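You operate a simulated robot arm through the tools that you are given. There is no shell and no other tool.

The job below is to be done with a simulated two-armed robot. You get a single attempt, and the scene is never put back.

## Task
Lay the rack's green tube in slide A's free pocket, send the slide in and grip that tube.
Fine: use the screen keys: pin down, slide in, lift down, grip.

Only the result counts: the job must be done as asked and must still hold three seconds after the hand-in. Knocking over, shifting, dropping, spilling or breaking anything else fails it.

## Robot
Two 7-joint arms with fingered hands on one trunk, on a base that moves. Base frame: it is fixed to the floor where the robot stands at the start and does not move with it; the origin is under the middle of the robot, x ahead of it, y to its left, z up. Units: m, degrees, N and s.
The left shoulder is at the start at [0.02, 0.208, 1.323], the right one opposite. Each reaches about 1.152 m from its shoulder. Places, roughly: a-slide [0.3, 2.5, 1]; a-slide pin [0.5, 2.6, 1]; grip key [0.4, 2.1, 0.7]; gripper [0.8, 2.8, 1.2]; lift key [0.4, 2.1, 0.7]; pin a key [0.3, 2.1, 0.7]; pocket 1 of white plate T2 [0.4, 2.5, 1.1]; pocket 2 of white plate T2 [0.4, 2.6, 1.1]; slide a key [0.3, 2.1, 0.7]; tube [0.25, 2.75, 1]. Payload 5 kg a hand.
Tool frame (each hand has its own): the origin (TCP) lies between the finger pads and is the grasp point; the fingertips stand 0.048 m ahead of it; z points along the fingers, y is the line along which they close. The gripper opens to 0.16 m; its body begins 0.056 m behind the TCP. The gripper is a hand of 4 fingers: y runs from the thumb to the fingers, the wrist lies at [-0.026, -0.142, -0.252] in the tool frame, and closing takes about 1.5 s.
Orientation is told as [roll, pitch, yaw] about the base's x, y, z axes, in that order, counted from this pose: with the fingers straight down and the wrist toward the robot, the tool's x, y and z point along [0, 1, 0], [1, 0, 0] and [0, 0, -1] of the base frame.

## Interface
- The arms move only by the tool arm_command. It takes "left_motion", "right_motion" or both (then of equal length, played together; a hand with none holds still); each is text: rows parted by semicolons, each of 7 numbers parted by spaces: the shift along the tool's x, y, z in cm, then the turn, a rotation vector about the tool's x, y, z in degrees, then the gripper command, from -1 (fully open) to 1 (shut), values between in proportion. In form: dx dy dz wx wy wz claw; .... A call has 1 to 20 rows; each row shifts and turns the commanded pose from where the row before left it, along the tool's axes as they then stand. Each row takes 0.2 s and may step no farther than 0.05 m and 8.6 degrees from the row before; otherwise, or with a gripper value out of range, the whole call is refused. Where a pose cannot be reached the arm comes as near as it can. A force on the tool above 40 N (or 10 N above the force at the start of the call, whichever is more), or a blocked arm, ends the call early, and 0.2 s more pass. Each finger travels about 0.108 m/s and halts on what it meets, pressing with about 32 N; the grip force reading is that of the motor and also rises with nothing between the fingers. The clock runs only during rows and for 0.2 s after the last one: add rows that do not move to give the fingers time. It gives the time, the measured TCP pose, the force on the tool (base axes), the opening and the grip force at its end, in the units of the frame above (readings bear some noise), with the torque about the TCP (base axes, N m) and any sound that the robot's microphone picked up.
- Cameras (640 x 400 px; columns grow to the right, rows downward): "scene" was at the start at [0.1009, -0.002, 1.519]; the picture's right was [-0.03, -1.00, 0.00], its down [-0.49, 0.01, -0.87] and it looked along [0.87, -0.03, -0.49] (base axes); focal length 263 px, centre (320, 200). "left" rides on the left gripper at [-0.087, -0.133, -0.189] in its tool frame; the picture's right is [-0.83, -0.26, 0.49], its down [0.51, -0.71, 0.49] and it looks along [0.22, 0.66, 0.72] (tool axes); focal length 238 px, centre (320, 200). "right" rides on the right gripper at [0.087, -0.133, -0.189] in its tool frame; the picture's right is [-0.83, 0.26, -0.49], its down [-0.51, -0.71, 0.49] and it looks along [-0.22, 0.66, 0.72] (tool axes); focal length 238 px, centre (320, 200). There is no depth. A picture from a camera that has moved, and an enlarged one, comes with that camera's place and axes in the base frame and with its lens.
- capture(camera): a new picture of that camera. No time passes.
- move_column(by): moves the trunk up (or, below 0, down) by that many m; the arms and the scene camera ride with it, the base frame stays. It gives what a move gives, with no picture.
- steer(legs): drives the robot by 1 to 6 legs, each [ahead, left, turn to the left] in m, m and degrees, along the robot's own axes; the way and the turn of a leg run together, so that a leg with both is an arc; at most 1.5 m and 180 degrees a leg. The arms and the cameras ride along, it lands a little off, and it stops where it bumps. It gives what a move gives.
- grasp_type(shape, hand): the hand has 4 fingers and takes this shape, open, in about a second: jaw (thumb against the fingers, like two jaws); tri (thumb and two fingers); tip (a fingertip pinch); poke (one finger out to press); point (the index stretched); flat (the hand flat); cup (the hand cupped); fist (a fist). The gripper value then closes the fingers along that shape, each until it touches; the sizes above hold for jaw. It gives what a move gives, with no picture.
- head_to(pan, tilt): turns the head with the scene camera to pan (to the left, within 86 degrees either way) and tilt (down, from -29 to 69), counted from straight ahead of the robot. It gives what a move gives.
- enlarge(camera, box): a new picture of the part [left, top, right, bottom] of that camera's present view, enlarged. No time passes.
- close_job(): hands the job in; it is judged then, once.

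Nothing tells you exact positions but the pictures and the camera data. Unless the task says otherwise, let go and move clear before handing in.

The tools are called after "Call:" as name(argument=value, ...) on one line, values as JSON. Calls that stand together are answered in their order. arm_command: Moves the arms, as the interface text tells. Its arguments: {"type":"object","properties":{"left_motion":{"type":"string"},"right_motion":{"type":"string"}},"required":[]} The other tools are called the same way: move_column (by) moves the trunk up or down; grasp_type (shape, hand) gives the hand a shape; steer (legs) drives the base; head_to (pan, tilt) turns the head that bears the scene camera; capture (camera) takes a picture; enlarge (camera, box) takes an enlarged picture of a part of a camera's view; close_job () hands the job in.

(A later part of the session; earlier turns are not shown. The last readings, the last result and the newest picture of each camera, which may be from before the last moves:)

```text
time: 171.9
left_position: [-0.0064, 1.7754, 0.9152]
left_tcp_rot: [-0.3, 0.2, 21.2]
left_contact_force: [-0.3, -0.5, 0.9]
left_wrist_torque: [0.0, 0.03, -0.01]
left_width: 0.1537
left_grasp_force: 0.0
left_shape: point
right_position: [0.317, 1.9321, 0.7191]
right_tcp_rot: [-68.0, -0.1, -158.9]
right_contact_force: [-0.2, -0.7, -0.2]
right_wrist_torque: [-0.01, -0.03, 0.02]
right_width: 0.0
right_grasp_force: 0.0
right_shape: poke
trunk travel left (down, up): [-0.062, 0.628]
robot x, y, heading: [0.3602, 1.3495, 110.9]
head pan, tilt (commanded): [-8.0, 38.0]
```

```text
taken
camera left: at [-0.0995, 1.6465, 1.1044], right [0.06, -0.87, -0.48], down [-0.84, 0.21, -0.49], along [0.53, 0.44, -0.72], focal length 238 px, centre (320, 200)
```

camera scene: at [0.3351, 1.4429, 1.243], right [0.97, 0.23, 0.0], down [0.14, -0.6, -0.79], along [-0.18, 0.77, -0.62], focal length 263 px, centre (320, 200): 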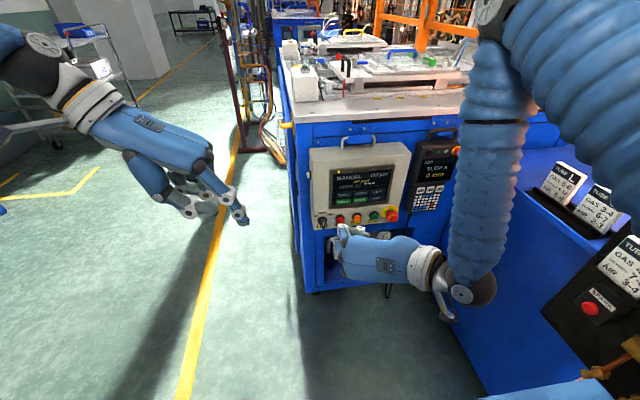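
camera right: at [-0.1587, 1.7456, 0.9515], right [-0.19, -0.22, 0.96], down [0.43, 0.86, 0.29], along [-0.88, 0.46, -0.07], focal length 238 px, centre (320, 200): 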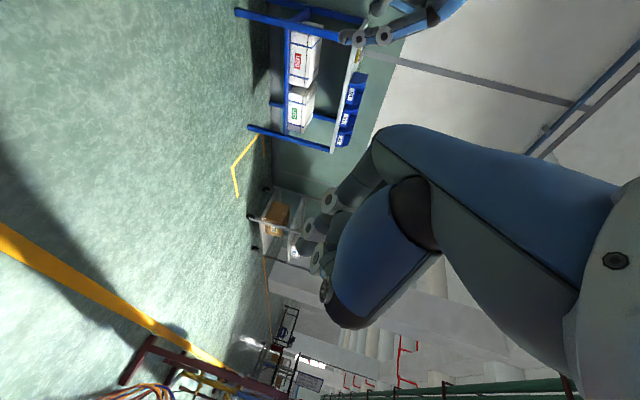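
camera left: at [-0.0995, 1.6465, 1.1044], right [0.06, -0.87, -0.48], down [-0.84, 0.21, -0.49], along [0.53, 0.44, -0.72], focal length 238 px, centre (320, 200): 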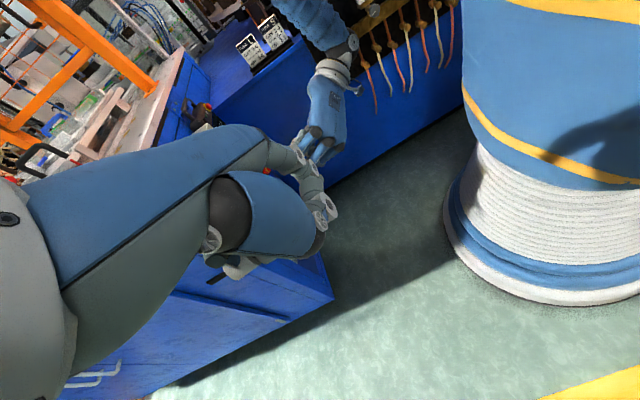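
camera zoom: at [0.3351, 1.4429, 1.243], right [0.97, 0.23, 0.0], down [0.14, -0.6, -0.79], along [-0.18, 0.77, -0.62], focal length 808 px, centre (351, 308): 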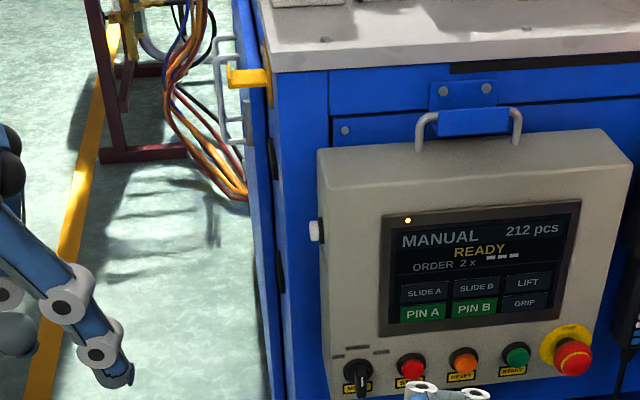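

The keys are clearly visible and positions agree to within a few millimetres. I'll zoom in on my finger to see its tip from here.

Call:
enlarge(camera="scene", box=[300, 190, 440, 300])

Call:
enlarge(camera="left", box=[270, 90, 370, 190])

Call:
capture(camera="right")

```text
3.64 times, centred on (370, 245) of scene
camera zoom: at [0.3351, 1.4429, 1.243], right [0.97, 0.23, 0.0], down [0.14, -0.6, -0.79], along [-0.18, 0.77, -0.62], focal length 955 px, centre (138, 36)
```

zoom: 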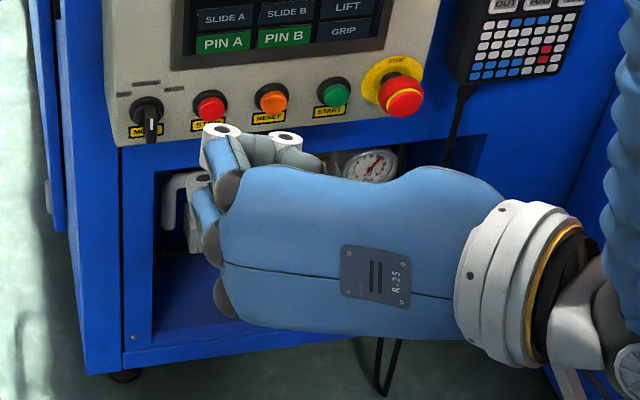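

```text
4.00 times, centred on (320, 140) of left
camera zoom: at [-0.0995, 1.6465, 1.1044], right [0.06, -0.87, -0.48], down [-0.84, 0.21, -0.49], along [0.53, 0.44, -0.72], focal length 953 px, centre (320, 440)
```

zoom: 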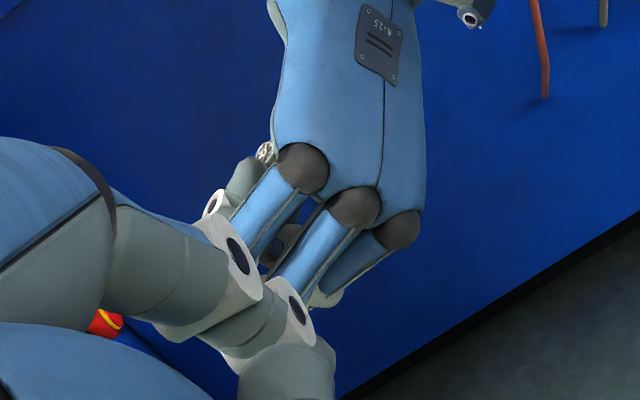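

```text
taken
camera right: at [0.5177, 1.7864, 0.71], right [-0.19, -0.22, 0.96], down [0.43, 0.86, 0.29], along [-0.88, 0.46, -0.07], focal length 238 px, centre (320, 200)
```

right: 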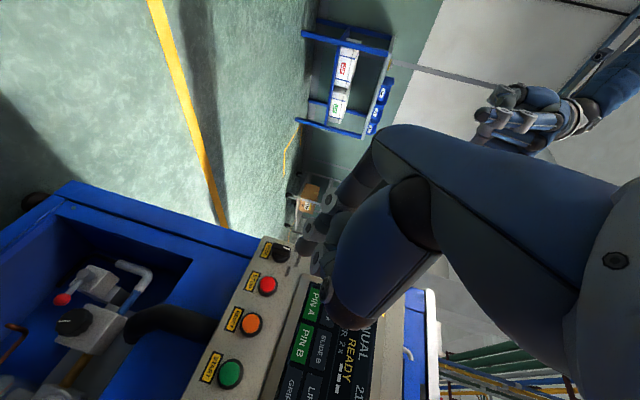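

The curled fingers stick out as far as the index tip in this tilt. I'll roll the hand another 32° so the index points slightly upward and leads clearly.

Call:
arm_command(right_motion="0 0 0 0 -8 0 1; 0 0 0 0 -8 0 1; 0 0 0 0 -8 0 1; 0 0 0 0 -8 0 1; 0 0 0 0 0 0 1; 0 0 0 0 0 0 1")

Call:
enlarge(camera="scene", box=[280, 140, 440, 280])

Call:
capture(camera="right")

Call:
enlarge(camera="left", box=[250, 60, 390, 200])

```text
time: 173.3
left_position: [-0.0067, 1.7748, 0.9155]
left_tcp_rot: [-0.3, 0.1, 21.2]
left_contact_force: [-0.9, -0.2, 0.0]
left_wrist_torque: [0.04, 0.01, 0.02]
left_width: 0.1535
left_grasp_force: 0.1
left_shape: point
right_position: [0.3186, 1.9323, 0.72]
right_tcp_rot: [-100.1, 0.0, -158.9]
right_contact_force: [0.1, 0.7, 0.7]
right_wrist_torque: [-0.04, -0.02, 0.04]
right_width: 0.0
right_grasp_force: 0.0
right_shape: poke
trunk travel left (down, up): [-0.062, 0.628]
robot x, y, heading: [0.3598, 1.3478, 111.1]
head pan, tilt (commanded): [-8.0, 38.0]
```

```text
2.86 times, centred on (360, 210) of scene
camera zoom: at [0.335, 1.4428, 1.243], right [0.97, 0.23, 0.0], down [0.14, -0.6, -0.79], along [-0.18, 0.77, -0.62], focal length 750 px, centre (206, 171)
```

zoom: 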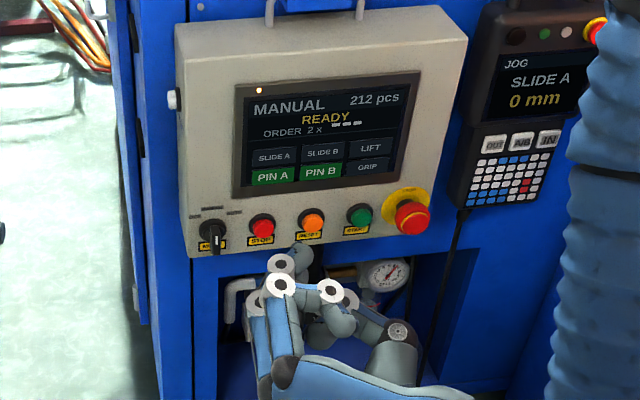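

```text
taken
camera right: at [0.5046, 1.8206, 0.6011], right [-0.02, -0.68, 0.74], down [0.52, 0.62, 0.58], along [-0.85, 0.39, 0.34], focal length 238 px, centre (320, 200)
```

right: 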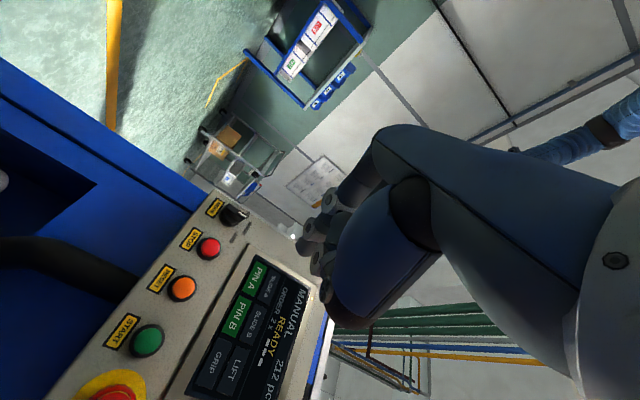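

```text
2.86 times, centred on (320, 130) of left
camera zoom: at [-0.0995, 1.6466, 1.1044], right [0.06, -0.87, -0.48], down [-0.84, 0.21, -0.49], along [0.53, 0.44, -0.72], focal length 681 px, centre (320, 400)
```

zoom: 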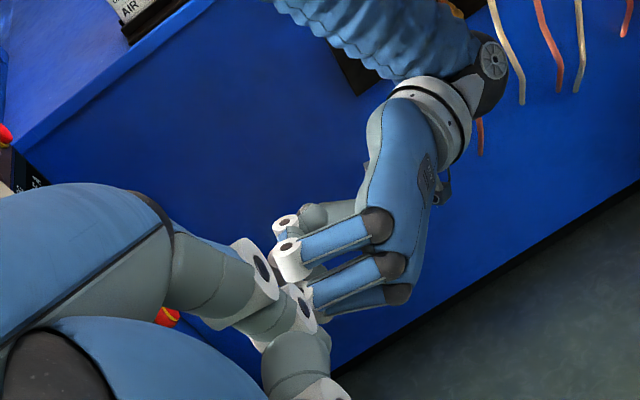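

Now the index leads and its tip is visible from above. I'll zoom in closer from both cameras to locate the tip precisely.

Call:
enlarge(camera="scene", box=[320, 190, 380, 250])

Call:
enlarge(camera="right", box=[270, 170, 370, 300])

```text
6.67 times, centred on (350, 220) of scene
camera zoom: at [0.335, 1.4428, 1.243], right [0.97, 0.23, 0.0], down [0.14, -0.6, -0.79], along [-0.18, 0.77, -0.62], focal length 1751 px, centre (120, 67)
```

zoom: 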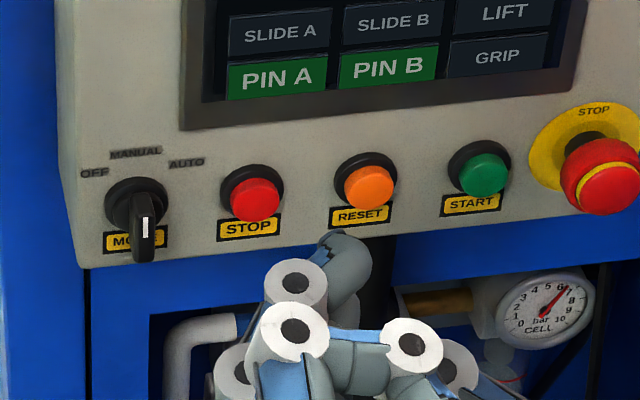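

```text
3.08 times, centred on (320, 235) of right
camera zoom: at [0.5046, 1.8206, 0.6011], right [-0.02, -0.68, 0.74], down [0.52, 0.62, 0.58], along [-0.85, 0.39, 0.34], focal length 733 px, centre (320, 92)
```

zoom: 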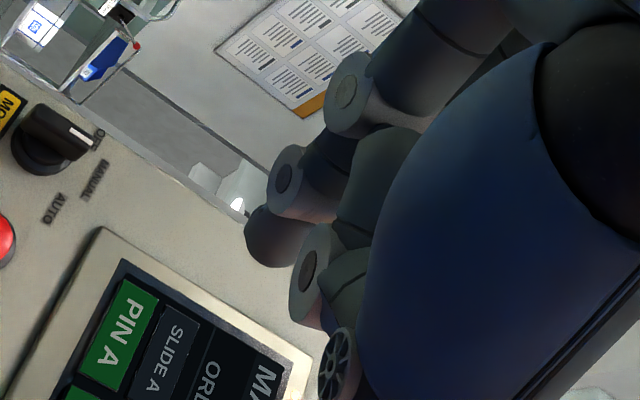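

The index tip is partly hidden from above, so I'll shift the left hand forward and up to get an unobstructed side view of the finger and panel.

Call:
arm_command(left_motion="3 0 -3 0 0 0 0; 3 0 -3 0 0 0 0; 3 0 -3 0 0 0 0; 3 0 -1 0 0 0 0; 0 0 0 0 0 0 0")

Call:
capture(camera="left")

Call:
enlarge(camera="left", box=[290, 50, 450, 190])

```text
time: 174.5
left_position: [-0.0483, 1.8858, 1.0152]
left_tcp_rot: [-0.4, 0.1, 21.2]
left_contact_force: [0.3, -0.5, 0.0]
left_wrist_torque: [0.0, 0.03, 0.02]
left_width: 0.1533
left_grasp_force: 0.1
left_shape: point
right_position: [0.3173, 1.9313, 0.7201]
right_tcp_rot: [-100.0, 0.0, -158.8]
right_contact_force: [0.2, 0.7, -0.4]
right_wrist_torque: [0.02, 0.0, -0.01]
right_width: 0.0
right_grasp_force: 0.0
right_shape: poke
trunk travel left (down, up): [-0.062, 0.628]
robot x, y, heading: [0.3567, 1.3503, 111.2]
head pan, tilt (commanded): [-8.0, 38.0]
```

```text
taken
camera left: at [-0.1419, 1.7576, 1.2038], right [0.06, -0.87, -0.48], down [-0.84, 0.21, -0.49], along [0.53, 0.44, -0.72], focal length 238 px, centre (320, 200)
```

left: 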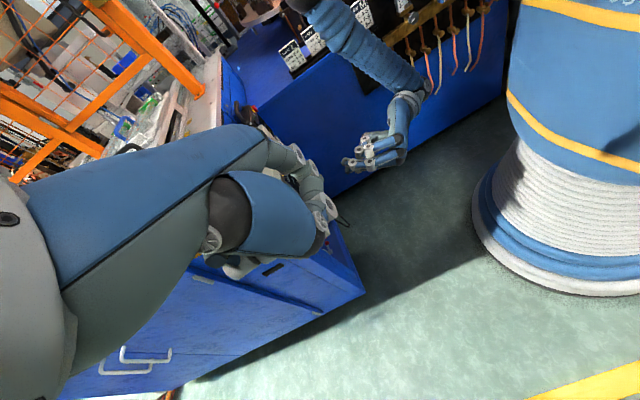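

```text
2.86 times, centred on (370, 120) of left
camera zoom: at [-0.1419, 1.7576, 1.2038], right [0.06, -0.87, -0.48], down [-0.84, 0.21, -0.49], along [0.53, 0.44, -0.72], focal length 681 px, centre (177, 429)
```

zoom: 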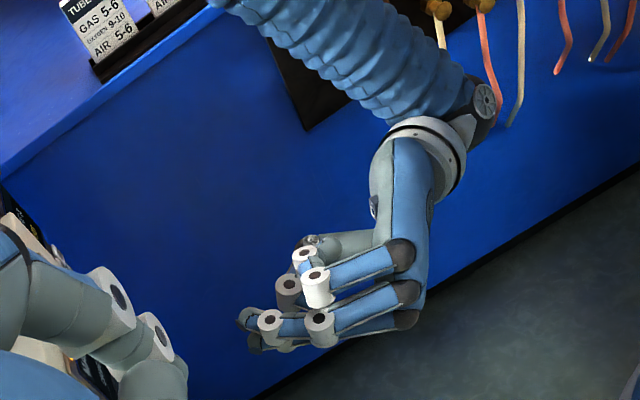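

Much clearer. I'll zoom in more on the fingertips from this side view.

Call:
enlarge(camera="left", box=[335, 125, 415, 185])

Call:
enlarge(camera="right", box=[280, 170, 370, 270])

```text
6.67 times, centred on (375, 155) of left
camera zoom: at [-0.1419, 1.7576, 1.2038], right [0.06, -0.87, -0.48], down [-0.84, 0.21, -0.49], along [0.53, 0.44, -0.72], focal length 1589 px, centre (-47, 500)
```

zoom: 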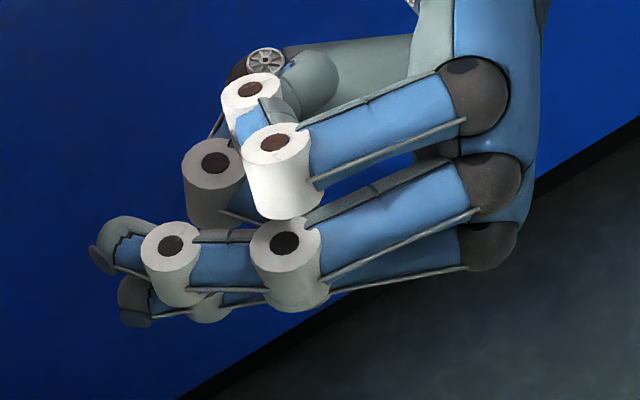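

```text
4.00 times, centred on (325, 220) of right
camera zoom: at [0.5044, 1.8203, 0.6011], right [-0.02, -0.68, 0.74], down [0.52, 0.63, 0.58], along [-0.86, 0.39, 0.34], focal length 953 px, centre (300, 120)
```

zoom: 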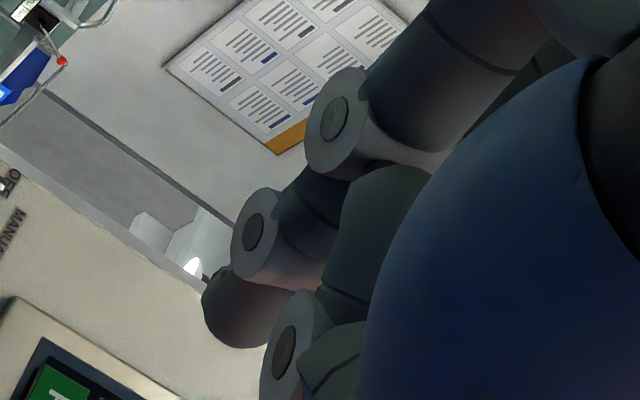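

In this shape index and middle tips extend equally, one above the other, and the thumb would come near the E-stop for the right-hand keys. Rolling the hand 90° so the palm hangs down puts the two tips side by side (2.5 cm, within one 5 cm key) with the thumb above, away from the buttons. I'll do that here, 17 cm from the panel.

Call:
arm_command(right_motion="0 0 0 0 0 -8 1; 0 0 0 0 0 -8 1; 0 0 0 0 0 -8 1; 0 0 0 0 0 -8 1; 0 0 0 0 0 -8 1; 0 0 0 0 0 -8 1; 0 0 0 0 0 -8 1; 0 0 0 0 0 -8 1; 0 0 0 0 0 -8 1; 0 0 0 0 0 -8 1; 0 0 0 0 0 -8 1; 0 0 0 0 0 -2 1; 0 0 0 0 0 0 1; 0 0 0 0 0 0 1")

Call:
capture(camera="scene")

Call:
capture(camera="right")

Call:
enlarge(camera="left", box=[290, 30, 470, 190])

```text
time: 177.5
left_position: [-0.0491, 1.8839, 1.0133]
left_tcp_rot: [-0.3, 0.2, 21.3]
left_contact_force: [-0.3, -0.2, -0.3]
left_wrist_torque: [0.0, 0.0, -0.03]
left_width: 0.1534
left_grasp_force: 0.0
left_shape: point
right_position: [0.3185, 1.9313, 0.7206]
right_tcp_rot: [179.7, 80.1, 111.0]
right_contact_force: [0.2, 0.8, 0.0]
right_wrist_torque: [0.04, -0.01, 0.0]
right_width: 0.0001
right_grasp_force: 0.0
right_shape: poke
trunk travel left (down, up): [-0.062, 0.628]
robot x, y, heading: [0.3587, 1.3449, 111.0]
head pan, tilt (commanded): [-8.0, 38.0]
```

```text
taken
camera scene: at [0.3349, 1.4428, 1.243], right [0.97, 0.23, 0.0], down [0.14, -0.6, -0.79], along [-0.18, 0.77, -0.62], focal length 263 px, centre (320, 200)
```

scene: 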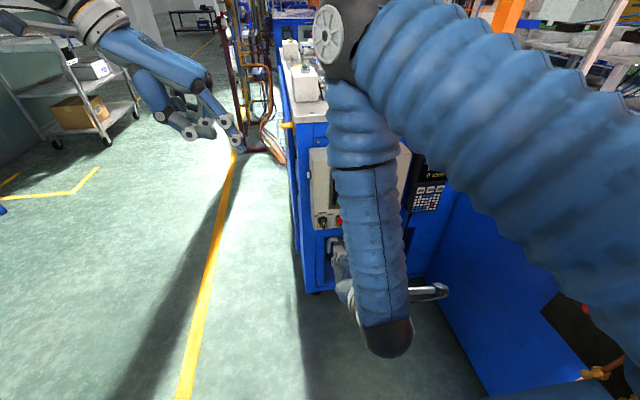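

```text
taken
camera right: at [0.4757, 1.7683, 0.8179], right [-0.62, -0.71, -0.34], down [-0.6, 0.15, 0.78], along [-0.5, 0.69, -0.52], focal length 238 px, centre (320, 200)
```

right: 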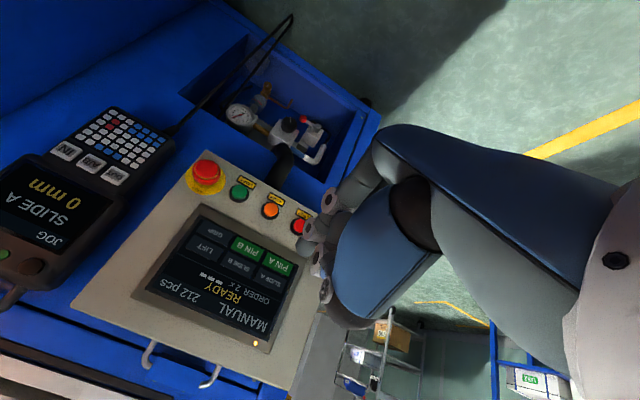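

```text
2.50 times, centred on (380, 110) of left
camera zoom: at [-0.142, 1.7577, 1.2032], right [0.06, -0.87, -0.48], down [-0.84, 0.21, -0.49], along [0.53, 0.44, -0.72], focal length 596 px, centre (170, 425)
```

zoom: 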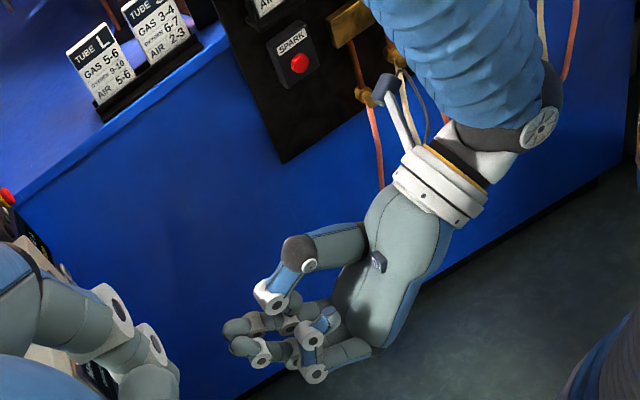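

The right-hand camera now sees the keys and my fingertips directly. Laterally I'm already in line with PIN A; I'll lower 6.6 mm and advance 10 cm, leaving about 3 cm to the screen.

Call:
arm_command(right_motion="0 0.65 -0.11 0 0 0 1; 0 0.58 3.28 0 0 0 1; 0 0.58 3.28 0 0 0 1; 0 0.58 3.28 0 0 0 1; 0 0 0 0 0 0 1; 0 0 0 0 0 0 1")

Call:
capture(camera="right")

Call:
enlarge(camera="right", box=[200, 160, 380, 330])

Call:
enlarge(camera="left", box=[250, 30, 430, 190])

```text
time: 178.9
left_position: [-0.049, 1.8859, 1.0133]
left_tcp_rot: [-0.3, 0.1, 21.2]
left_contact_force: [-0.3, 0.2, -0.4]
left_wrist_torque: [0.0, 0.01, 0.0]
left_width: 0.1536
left_grasp_force: 0.1
left_shape: point
right_position: [0.2798, 2.0278, 0.7112]
right_tcp_rot: [-180.0, 80.0, 111.2]
right_contact_force: [0.2, -0.4, 0.4]
right_wrist_torque: [0.0, 0.02, 0.01]
right_width: 0.0
right_grasp_force: 0.0
right_shape: poke
trunk travel left (down, up): [-0.062, 0.628]
robot x, y, heading: [0.3608, 1.3499, 111.3]
head pan, tilt (commanded): [-8.0, 38.0]
```

```text
taken
camera right: at [0.4369, 1.8636, 0.8096], right [-0.62, -0.71, -0.34], down [-0.6, 0.15, 0.78], along [-0.5, 0.69, -0.52], focal length 238 px, centre (320, 200)
```

right: 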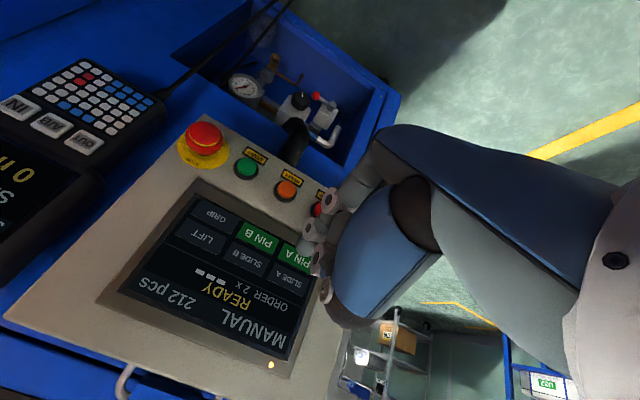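

```text
2.35 times, centred on (290, 245) of right
camera zoom: at [0.4369, 1.8636, 0.8096], right [-0.62, -0.71, -0.34], down [-0.6, 0.15, 0.78], along [-0.5, 0.69, -0.52], focal length 561 px, centre (391, 94)
```

zoom: 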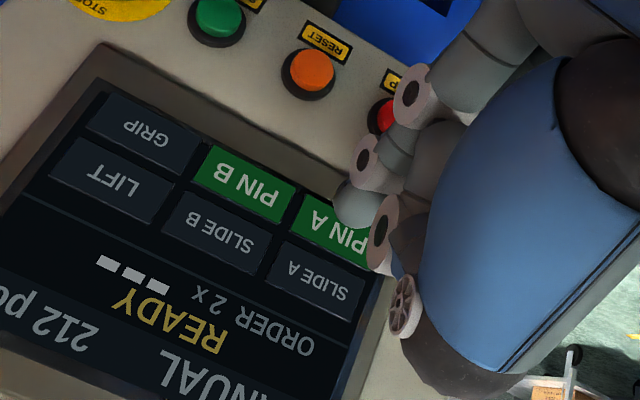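

```text
2.50 times, centred on (340, 110) of left
camera zoom: at [-0.142, 1.7577, 1.2032], right [0.06, -0.87, -0.48], down [-0.84, 0.21, -0.49], along [0.53, 0.44, -0.72], focal length 596 px, centre (270, 425)
```

zoom: 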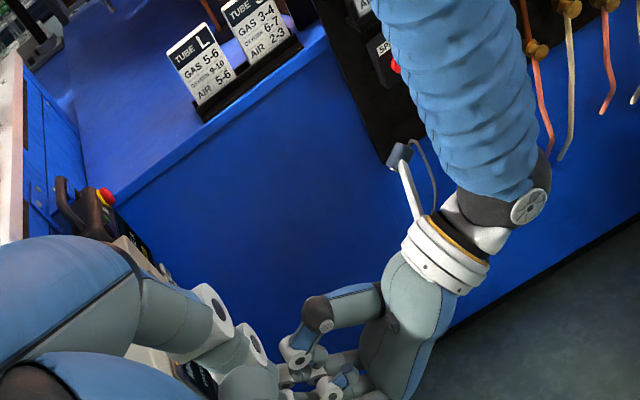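

Projected contact points of both fingertips fall inside the PIN A key, slightly low. I'll raise 3 mm, advance 2.3 cm, then approach in small steps until I feel contact.

Call:
arm_command(right_motion="0 -0.3 0.05 0 0 0 1; 0 0.2 1.15 0 0 0 1; 0 0.2 1.15 0 0 0 1; 0 0 0 0 0 0 1")

Call:
enlarge(camera="right", box=[200, 160, 380, 330])

```text
time: 179.9
left_position: [-0.0495, 1.8855, 1.015]
left_tcp_rot: [-0.3, 0.1, 21.2]
left_contact_force: [-0.1, 0.3, 0.4]
left_wrist_torque: [-0.04, 0.02, 0.02]
left_width: 0.1537
left_grasp_force: 0.0
left_shape: point
right_position: [0.2727, 2.0477, 0.716]
right_tcp_rot: [179.9, 80.0, 111.1]
right_contact_force: [-0.7, 0.1, 0.7]
right_wrist_torque: [0.01, -0.01, 0.03]
right_width: 0.0
right_grasp_force: 0.1
right_shape: poke
trunk travel left (down, up): [-0.062, 0.628]
robot x, y, heading: [0.3579, 1.3488, 111.4]
head pan, tilt (commanded): [-8.0, 38.0]
```

```text
2.35 times, centred on (290, 245) of right
camera zoom: at [0.4307, 1.8835, 0.8136], right [-0.62, -0.71, -0.34], down [-0.6, 0.15, 0.78], along [-0.5, 0.69, -0.52], focal length 561 px, centre (391, 94)
```

zoom: 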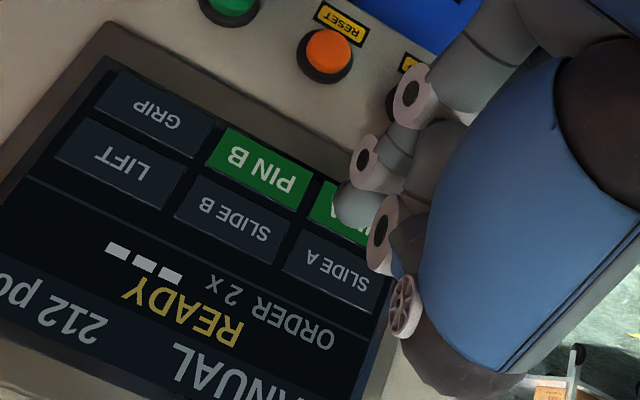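

The tip is right over PIN A, a few millimetres away. I'll advance slowly and check the force.

Call:
arm_command(right_motion="0 0.05 0.3 0 0 0 1; 0 0.05 0.3 0 0 0 1; 0 0 0 0 0 0 1")

Call:
enlarge(camera="right", box=[200, 160, 380, 330])

```text
time: 180.7
left_position: [-0.049, 1.8856, 1.0138]
left_tcp_rot: [-0.3, 0.1, 21.1]
left_contact_force: [0.6, -0.1, 0.6]
left_wrist_torque: [0.0, 0.01, -0.02]
left_width: 0.1538
left_grasp_force: 0.1
left_shape: point
right_position: [0.2717, 2.0526, 0.7153]
right_tcp_rot: [-180.0, 80.1, 111.1]
right_contact_force: [0.0, -1.2, -0.1]
right_wrist_torque: [0.04, 0.01, 0.01]
right_width: 0.0002
right_grasp_force: 0.1
right_shape: poke
trunk travel left (down, up): [-0.062, 0.628]
robot x, y, heading: [0.3608, 1.3522, 111.2]
head pan, tilt (commanded): [-8.0, 38.0]
```

```text
2.35 times, centred on (290, 245) of right
camera zoom: at [0.4284, 1.889, 0.8136], right [-0.62, -0.71, -0.34], down [-0.6, 0.15, 0.78], along [-0.5, 0.69, -0.52], focal length 561 px, centre (391, 94)
```

zoom: 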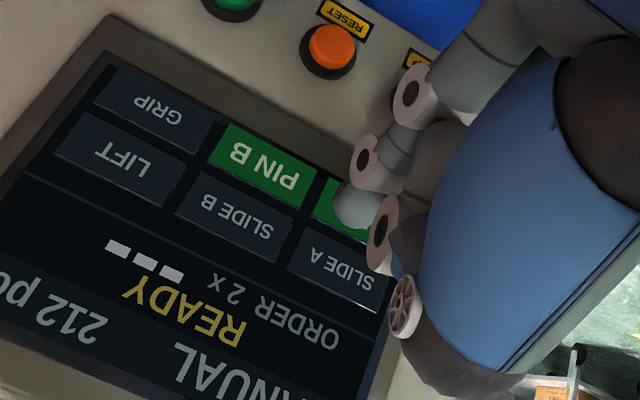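

Almost touching. Advancing 3 mm more.

Call:
arm_command(right_motion="0 0.05 0.3 0 0 0 1; 0 0 0 0 0 0 1")

Call:
arm_command(right_motion="0 0.05 0.3 0 0 0 1; 0 0 0 0 0 0 1")

Call:
enlarge(camera="right", box=[200, 160, 380, 330])

```text
time: 181.3
left_position: [-0.0496, 1.8851, 1.0143]
left_tcp_rot: [-0.3, 0.1, 21.1]
left_contact_force: [-0.4, -0.1, 0.3]
left_wrist_torque: [0.0, 0.01, -0.01]
left_width: 0.1535
left_grasp_force: 0.0
left_shape: point
right_position: [0.2695, 2.0552, 0.7166]
right_tcp_rot: [180.0, 80.0, 111.2]
right_contact_force: [0.1, -0.9, -0.3]
right_wrist_torque: [0.04, 0.0, -0.04]
right_width: 0.0
right_grasp_force: 0.1
right_shape: poke
trunk travel left (down, up): [-0.062, 0.628]
robot x, y, heading: [0.3593, 1.3478, 111.2]
head pan, tilt (commanded): [-8.0, 38.0]
heard: click
```

```text
time: 181.9
left_position: [-0.0477, 1.8845, 1.0154]
left_tcp_rot: [-0.3, 0.1, 21.2]
left_contact_force: [0.9, -0.5, -0.1]
left_wrist_torque: [-0.01, -0.05, 0.02]
left_width: 0.1536
left_grasp_force: 0.0
left_shape: point
right_position: [0.269, 2.0574, 0.7163]
right_tcp_rot: [-180.0, 80.1, 111.2]
right_contact_force: [5.9, -15.9, -2.5]
right_wrist_torque: [-0.08, -0.02, -0.15]
right_width: 0.0
right_grasp_force: 0.0
right_shape: poke
trunk travel left (down, up): [-0.062, 0.628]
robot x, y, heading: [0.3589, 1.3493, 111.3]
head pan, tilt (commanded): [-8.0, 38.0]
```

```text
2.35 times, centred on (290, 245) of right
camera zoom: at [0.4265, 1.8942, 0.8139], right [-0.62, -0.71, -0.34], down [-0.6, 0.15, 0.78], along [-0.5, 0.69, -0.52], focal length 561 px, centre (391, 94)
```

zoom: 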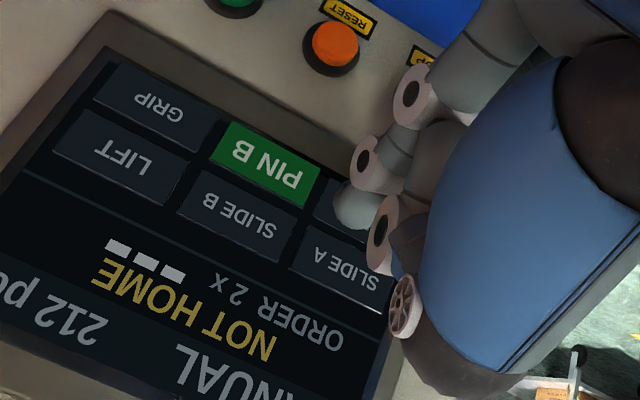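

A click sounded and the screen shows "NOT HOME" with PIN A no longer lit: the pin is down. I'll back off 1.5 cm, move up 2.5 cm to SLIDE A, and check the view.

Call:
arm_command(right_motion="0 -0.26 -1.48 0 0 0 1; 0 -2.42 0.43 0 0 0 1; 0 0 0 0 0 0 1; 0 0 0 0 0 0 1")

Call:
enlarge(camera="right", box=[200, 160, 380, 330])

Call:
capture(camera="scene")

```text
time: 182.9
left_position: [-0.0494, 1.8857, 1.0139]
left_tcp_rot: [-0.4, 0.2, 21.2]
left_contact_force: [0.0, -0.4, 0.4]
left_wrist_torque: [0.01, 0.0, 0.03]
left_width: 0.1534
left_grasp_force: 0.1
left_shape: point
right_position: [0.2742, 2.0452, 0.7402]
right_tcp_rot: [-180.0, 80.0, 111.2]
right_contact_force: [0.1, -0.4, -0.9]
right_wrist_torque: [0.01, 0.0, 0.02]
right_width: 0.0
right_grasp_force: 0.1
right_shape: poke
trunk travel left (down, up): [-0.062, 0.628]
robot x, y, heading: [0.3599, 1.3479, 111.4]
head pan, tilt (commanded): [-8.0, 38.0]
```

```text
2.35 times, centred on (290, 245) of right
camera zoom: at [0.4324, 1.8818, 0.8379], right [-0.62, -0.71, -0.34], down [-0.6, 0.15, 0.78], along [-0.5, 0.69, -0.52], focal length 561 px, centre (391, 94)
```

zoom: 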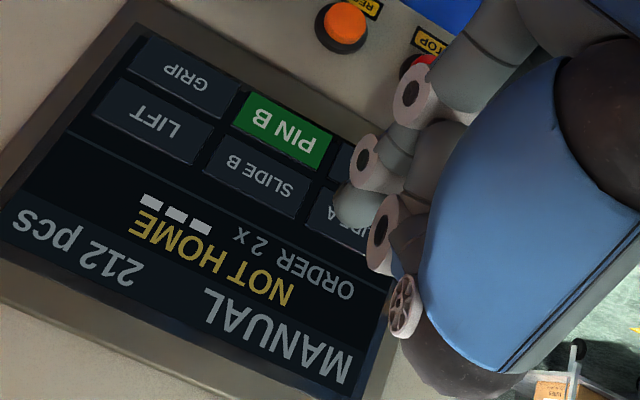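

```text
taken
camera scene: at [0.3349, 1.4429, 1.243], right [0.97, 0.23, 0.0], down [0.14, -0.6, -0.79], along [-0.18, 0.77, -0.62], focal length 263 px, centre (320, 200)
```

scene: 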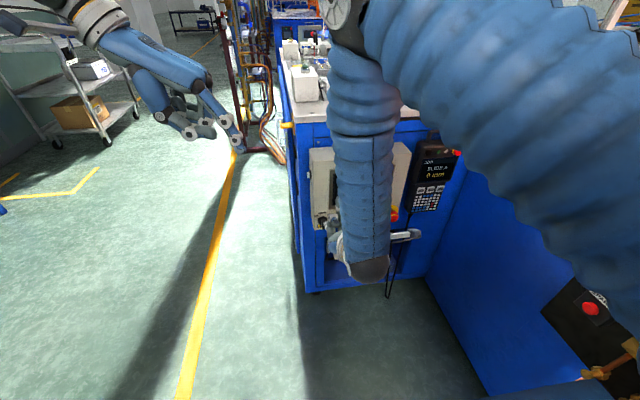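

The fingertips are level with SLIDE A, about 1 cm away. I'll press it in small steps until it clicks.

Call:
arm_command(right_motion="0 0.14 0.79 0 0 0 1; 0 0 0 0 0 0 1")

Call:
enlarge(camera="right", box=[200, 160, 380, 330])

Call:
arm_command(right_motion="0 0.05 0.3 0 0 0 1; 0 0 0 0 0 0 1")

```text
time: 183.5
left_position: [-0.0496, 1.8846, 1.014]
left_tcp_rot: [-0.4, 0.1, 21.1]
left_contact_force: [-0.1, 0.9, -0.2]
left_wrist_torque: [0.02, 0.01, 0.02]
left_width: 0.1535
left_grasp_force: 0.0
left_shape: point
right_position: [0.2716, 2.0528, 0.7396]
right_tcp_rot: [180.1, 80.0, 111.2]
right_contact_force: [-0.3, 0.8, -0.1]
right_wrist_torque: [-0.04, 0.02, 0.02]
right_width: 0.0
right_grasp_force: 0.1
right_shape: poke
trunk travel left (down, up): [-0.062, 0.628]
robot x, y, heading: [0.3588, 1.3514, 111.2]
head pan, tilt (commanded): [-8.0, 38.0]
```

```text
2.35 times, centred on (290, 245) of right
camera zoom: at [0.4292, 1.8892, 0.838], right [-0.62, -0.71, -0.34], down [-0.6, 0.15, 0.78], along [-0.5, 0.69, -0.52], focal length 561 px, centre (391, 94)
```

zoom: 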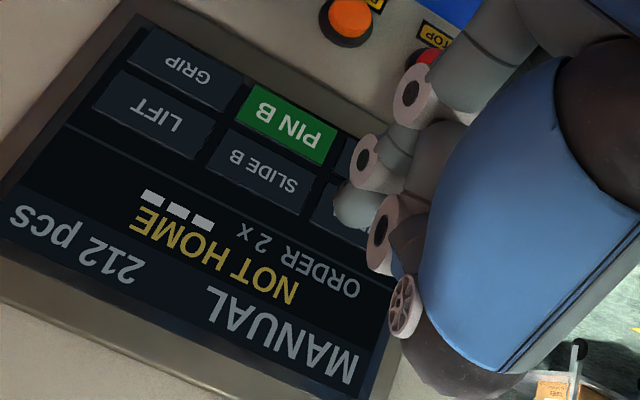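

```text
time: 184.1
left_position: [-0.0491, 1.8862, 1.0141]
left_tcp_rot: [-0.3, 0.1, 21.2]
left_contact_force: [0.0, 0.6, 0.1]
left_wrist_torque: [0.04, -0.01, 0.01]
left_width: 0.1535
left_grasp_force: 0.0
left_shape: point
right_position: [0.2711, 2.0561, 0.7411]
right_tcp_rot: [180.0, 79.9, 111.1]
right_contact_force: [0.3, -0.9, 0.8]
right_wrist_torque: [0.0, -0.02, 0.0]
right_width: 0.0
right_grasp_force: 0.0
right_shape: poke
trunk travel left (down, up): [-0.062, 0.628]
robot x, y, heading: [0.3561, 1.3465, 111.3]
head pan, tilt (commanded): [-8.0, 38.0]
```

The tip is over SLIDE A with no contact yet. I'll advance 2 mm at a time.

Call:
arm_command(right_motion="0 0.035 0.2 0 0 0 1; 0 0 0 0 0 0 1")

Call:
enlarge(camera="right", box=[200, 160, 380, 330])

```text
time: 184.7
left_position: [-0.0481, 1.8851, 1.0144]
left_tcp_rot: [-0.3, 0.1, 21.1]
left_contact_force: [-1.4, -0.2, 0.5]
left_wrist_torque: [-0.01, -0.01, 0.05]
left_width: 0.1536
left_grasp_force: 0.0
left_shape: point
right_position: [0.2695, 2.0569, 0.7393]
right_tcp_rot: [180.1, 80.0, 111.1]
right_contact_force: [1.5, -2.9, 1.0]
right_wrist_torque: [0.05, -0.03, -0.08]
right_width: 0.0
right_grasp_force: 0.1
right_shape: poke
trunk travel left (down, up): [-0.062, 0.628]
robot x, y, heading: [0.3589, 1.3483, 111.1]
head pan, tilt (commanded): [-8.0, 38.0]
heard: click
```

```text
2.35 times, centred on (290, 245) of right
camera zoom: at [0.4274, 1.8933, 0.8379], right [-0.62, -0.71, -0.34], down [-0.6, 0.15, 0.78], along [-0.5, 0.69, -0.52], focal length 561 px, centre (391, 94)
```

zoom: 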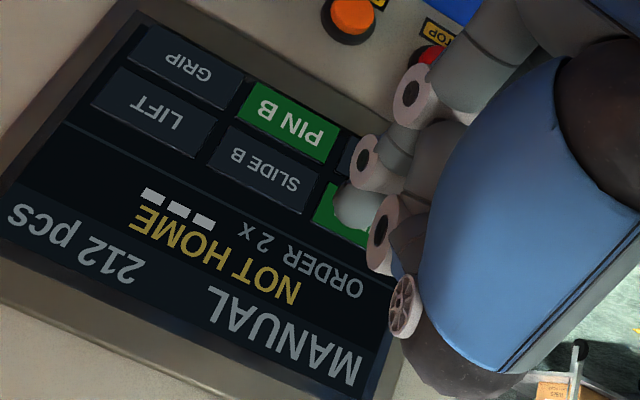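

Click again, and SLIDE A is now lit green. I'll back off 3 cm, wait for the slide to travel, and look at the table and the pendant's position display.

Call:
arm_command(right_motion="0 -0.26 -1.48 0 0 0 1; 0 -0.26 -1.48 0 0 0 1; 0 0 0 0 0 0 1; 0 0 0 0 0 0 1; 0 0 0 0 0 0 1; 0 0 0 0 0 0 1; 0 0 0 0 0 0 1; 0 0 0 0 0 0 1; 0 0 0 0 0 0 1; 0 0 0 0 0 0 1; 0 0 0 0 0 0 1; 0 0 0 0 0 0 1")

Call:
head_to(pan=0, tilt=15)

Call:
capture(camera="scene")

Call:
capture(camera="left")

Call:
capture(camera="right")

```text
time: 187.3
left_position: [-0.0499, 1.8845, 1.0132]
left_tcp_rot: [-0.3, 0.1, 21.3]
left_contact_force: [0.6, -0.1, -0.5]
left_wrist_torque: [0.01, 0.0, 0.03]
left_width: 0.1536
left_grasp_force: 0.0
left_shape: point
right_position: [0.2802, 2.0283, 0.7416]
right_tcp_rot: [180.0, 80.1, 111.2]
right_contact_force: [0.0, 0.4, 0.3]
right_wrist_torque: [-0.02, -0.03, 0.02]
right_width: 0.0003
right_grasp_force: 0.1
right_shape: poke
trunk travel left (down, up): [-0.062, 0.628]
robot x, y, heading: [0.3594, 1.3469, 111.3]
head pan, tilt (commanded): [-8.0, 38.0]
```

```text
time: 188.2
left_position: [-0.0494, 1.8855, 1.0135]
left_tcp_rot: [-0.2, 0.1, 21.2]
left_contact_force: [0.1, 0.3, 0.2]
left_wrist_torque: [-0.03, -0.01, -0.03]
left_width: 0.1539
left_grasp_force: 0.1
left_shape: point
right_position: [0.2803, 2.0283, 0.7414]
right_tcp_rot: [180.0, 80.0, 111.2]
right_contact_force: [-0.2, 0.2, -0.3]
right_wrist_torque: [0.02, 0.01, 0.0]
right_width: 0.0
right_grasp_force: 0.0
right_shape: poke
trunk travel left (down, up): [-0.062, 0.628]
robot x, y, heading: [0.3596, 1.3495, 110.8]
head pan, tilt (commanded): [0.0, 15.0]
```

```text
taken
camera scene: at [0.3208, 1.446, 1.2795], right [0.93, 0.36, 0.0], down [0.09, -0.24, -0.97], along [-0.35, 0.9, -0.26], focal length 263 px, centre (320, 200)
```

scene: 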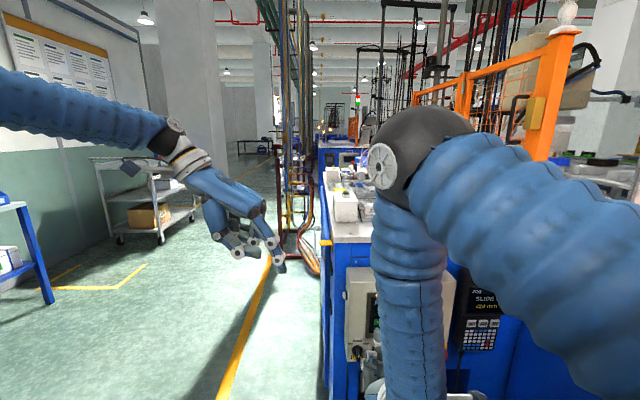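

```text
taken
camera left: at [-0.142, 1.7577, 1.2032], right [0.06, -0.87, -0.48], down [-0.84, 0.21, -0.49], along [0.53, 0.44, -0.72], focal length 238 px, centre (320, 200)
```

left: 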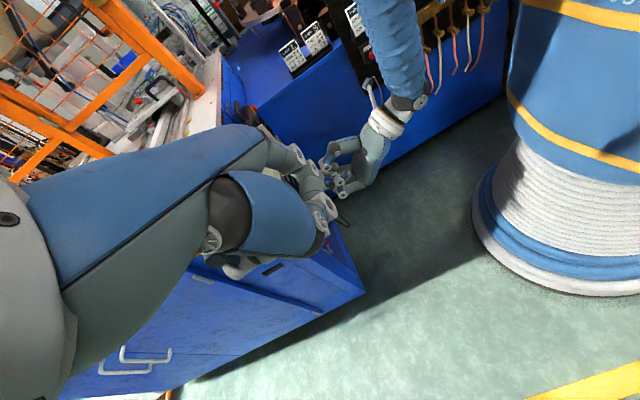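

```text
taken
camera right: at [0.4378, 1.865, 0.8387], right [-0.62, -0.71, -0.34], down [-0.6, 0.15, 0.78], along [-0.5, 0.69, -0.52], focal length 238 px, centre (320, 200)
```

right: 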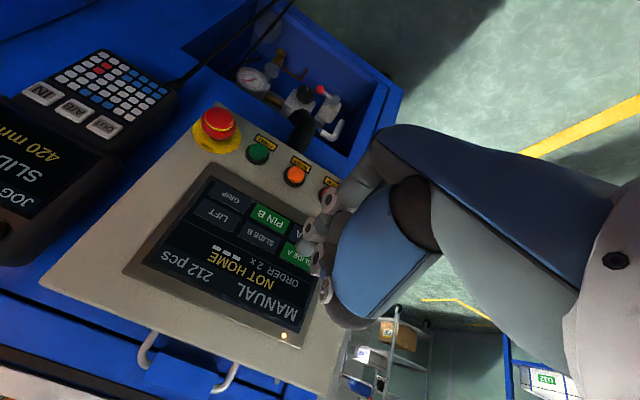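

The pendant now reads SLIDE A 420 mm, so the slide went in. I'll zoom in to confirm it has stopped and see the slide's position.

Call:
enlarge(camera="right", box=[0, 60, 320, 350])

Call:
enlarge(camera="left", box=[0, 0, 240, 170])

Call:
enlarge(camera="scene", box=[440, 250, 540, 370])

```text
1.38 times, centred on (160, 205) of right
camera zoom: at [0.4378, 1.865, 0.8387], right [-0.62, -0.71, -0.34], down [-0.6, 0.15, 0.78], along [-0.5, 0.69, -0.52], focal length 329 px, centre (541, 193)
```

zoom: 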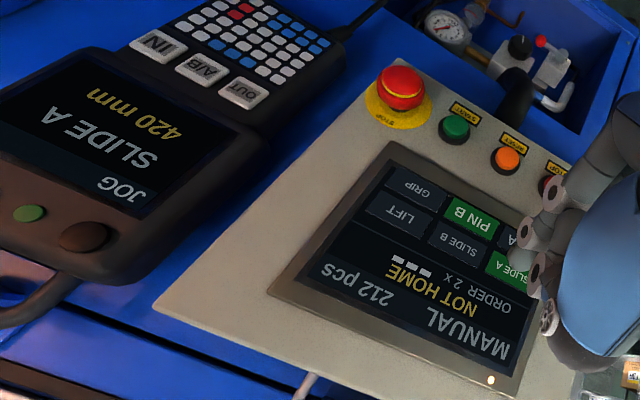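

```text
2.35 times, centred on (120, 85) of left
camera zoom: at [-0.142, 1.7577, 1.2032], right [0.06, -0.87, -0.48], down [-0.84, 0.21, -0.49], along [0.53, 0.44, -0.72], focal length 561 px, centre (791, 471)
```

zoom: 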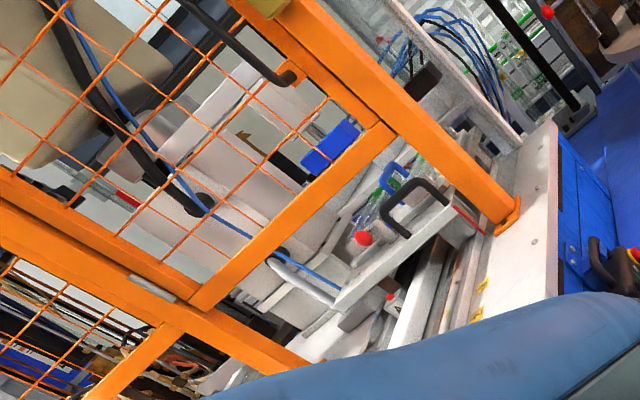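

```text
3.33 times, centred on (490, 310) of scene
camera zoom: at [0.3208, 1.446, 1.2795], right [0.93, 0.36, 0.0], down [0.09, -0.24, -0.97], along [-0.35, 0.9, -0.26], focal length 876 px, centre (-247, -167)
```

zoom: 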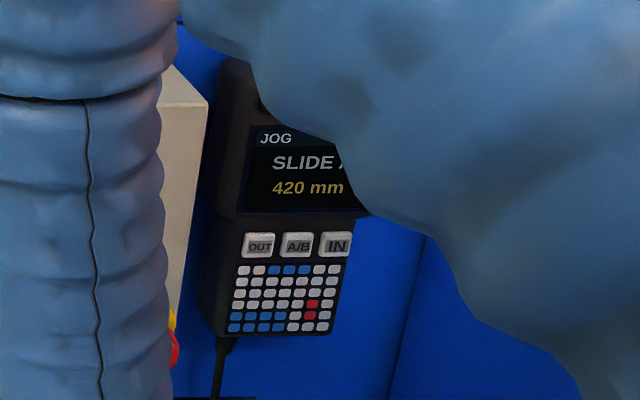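

Slide A is fully in (420 mm). Next is LIFT: I'll move 11 cm to the right at this standoff and verify the alignment.

Call:
arm_command(right_motion="3.65 0 0 0 0 0 1; 3.65 0 0 0 0 0 1; 3.65 0 0 0 0 0 1; 0 0 0 0 0 0 1; 0 0 0 0 0 0 1")

Call:
capture(camera="right")

Call:
enlarge(camera="right", box=[200, 160, 380, 330])

```text
time: 189.4
left_position: [-0.0494, 1.8854, 1.0132]
left_tcp_rot: [-0.3, 0.1, 21.2]
left_contact_force: [-0.9, 0.1, -0.8]
left_wrist_torque: [0.0, 0.01, 0.02]
left_width: 0.1534
left_grasp_force: 0.0
left_shape: point
right_position: [0.3841, 2.0687, 0.7422]
right_tcp_rot: [-179.9, 80.0, 111.3]
right_contact_force: [-0.1, 0.4, 0.2]
right_wrist_torque: [0.02, -0.03, -0.03]
right_width: 0.0
right_grasp_force: 0.1
right_shape: poke
trunk travel left (down, up): [-0.062, 0.628]
robot x, y, heading: [0.3603, 1.3485, 111.3]
head pan, tilt (commanded): [0.0, 15.0]
```

```text
taken
camera right: at [0.5422, 1.9051, 0.8391], right [-0.62, -0.71, -0.34], down [-0.6, 0.15, 0.78], along [-0.5, 0.69, -0.52], focal length 238 px, centre (320, 200)
```

right: 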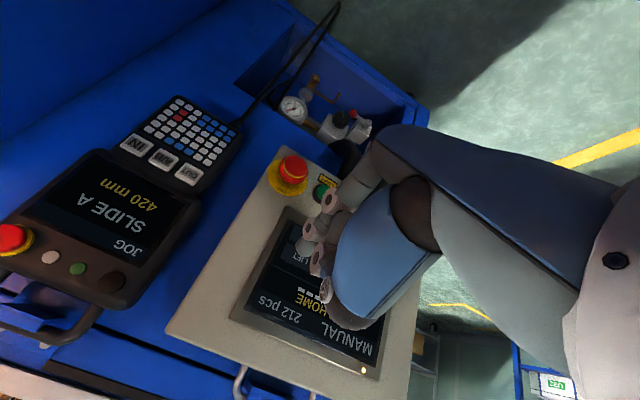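

```text
2.35 times, centred on (290, 245) of right
camera zoom: at [0.5422, 1.9051, 0.8391], right [-0.62, -0.71, -0.34], down [-0.6, 0.15, 0.78], along [-0.5, 0.69, -0.52], focal length 561 px, centre (391, 94)
```

zoom: 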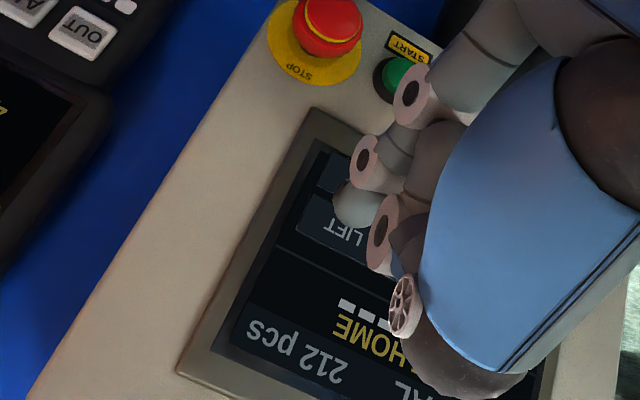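

Both tips line up with LIFT. I'll advance 2.6 cm, then small steps to the click.

Call:
arm_command(right_motion="0 0.23 1.28 0 0 0 1; 0 0.23 1.28 0 0 0 1; 0 0 0 0 0 0 1")

Call:
enlarge(camera="right", box=[200, 160, 380, 330])

Call:
arm_command(right_motion="0 0.05 0.3 0 0 0 1; 0 0 0 0 0 0 1")

```text
time: 190.2
left_position: [-0.05, 1.8862, 1.0141]
left_tcp_rot: [-0.3, 0.0, 21.2]
left_contact_force: [-0.1, -0.1, 0.0]
left_wrist_torque: [-0.02, -0.01, 0.0]
left_width: 0.1534
left_grasp_force: 0.1
left_shape: point
right_position: [0.3739, 2.0921, 0.7406]
right_tcp_rot: [180.0, 79.9, 111.2]
right_contact_force: [0.2, 0.0, -0.4]
right_wrist_torque: [0.0, -0.02, 0.01]
right_width: 0.0
right_grasp_force: 0.1
right_shape: poke
trunk travel left (down, up): [-0.062, 0.628]
robot x, y, heading: [0.3607, 1.3502, 111.2]
head pan, tilt (commanded): [0.0, 15.0]
```

```text
2.35 times, centred on (290, 245) of right
camera zoom: at [0.5315, 1.9287, 0.839], right [-0.62, -0.71, -0.34], down [-0.6, 0.15, 0.78], along [-0.5, 0.69, -0.52], focal length 561 px, centre (391, 94)
```

zoom: 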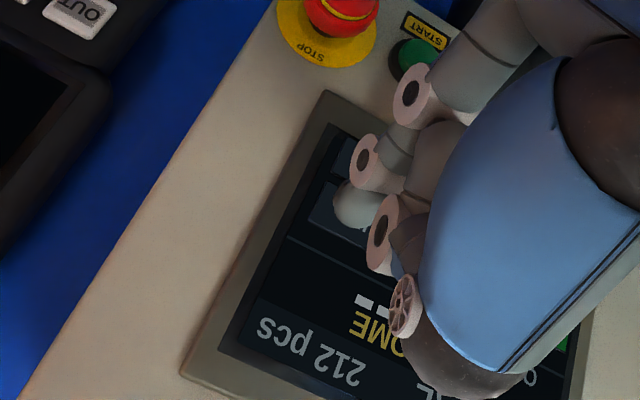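

```text
time: 190.8
left_position: [-0.0485, 1.8851, 1.0151]
left_tcp_rot: [-0.3, 0.0, 21.2]
left_contact_force: [0.1, 0.6, 0.2]
left_wrist_torque: [0.0, -0.02, 0.0]
left_width: 0.1535
left_grasp_force: 0.2
left_shape: point
right_position: [0.3727, 2.0945, 0.7416]
right_tcp_rot: [180.0, 79.9, 111.3]
right_contact_force: [-0.1, -0.1, -0.1]
right_wrist_torque: [0.01, -0.04, 0.01]
right_width: 0.0001
right_grasp_force: 0.0
right_shape: poke
trunk travel left (down, up): [-0.062, 0.628]
robot x, y, heading: [0.352, 1.3481, 111.1]
head pan, tilt (commanded): [0.0, 15.0]
```

Over LIFT, nearly touching. Advancing 2 mm at a time until the click.

Call:
arm_command(right_motion="0 0.05 0.3 0 0 0 1; 0 0 0 0 0 0 1")

Call:
enlarge(camera="right", box=[200, 160, 380, 330])

```text
time: 191.4
left_position: [-0.0489, 1.8849, 1.0129]
left_tcp_rot: [-0.2, 0.2, 21.2]
left_contact_force: [0.2, 0.8, -0.3]
left_wrist_torque: [0.02, -0.01, -0.02]
left_width: 0.1534
left_grasp_force: 0.1
left_shape: point
right_position: [0.3717, 2.0967, 0.7411]
right_tcp_rot: [-180.0, 80.0, 111.2]
right_contact_force: [-0.7, -1.5, -0.3]
right_wrist_torque: [0.04, -0.02, 0.02]
right_width: 0.0
right_grasp_force: 0.1
right_shape: poke
trunk travel left (down, up): [-0.062, 0.628]
robot x, y, heading: [0.3621, 1.3497, 111.2]
head pan, tilt (commanded): [0.0, 15.0]
heard: click
```

```text
2.35 times, centred on (290, 245) of right
camera zoom: at [0.5291, 1.934, 0.8387], right [-0.62, -0.71, -0.34], down [-0.6, 0.15, 0.78], along [-0.5, 0.69, -0.52], focal length 561 px, centre (391, 94)
```

zoom: 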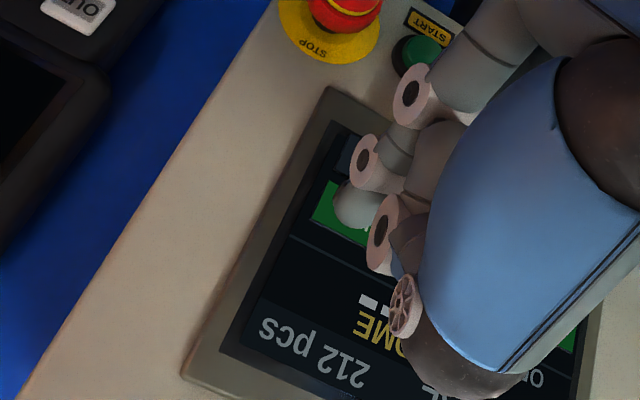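

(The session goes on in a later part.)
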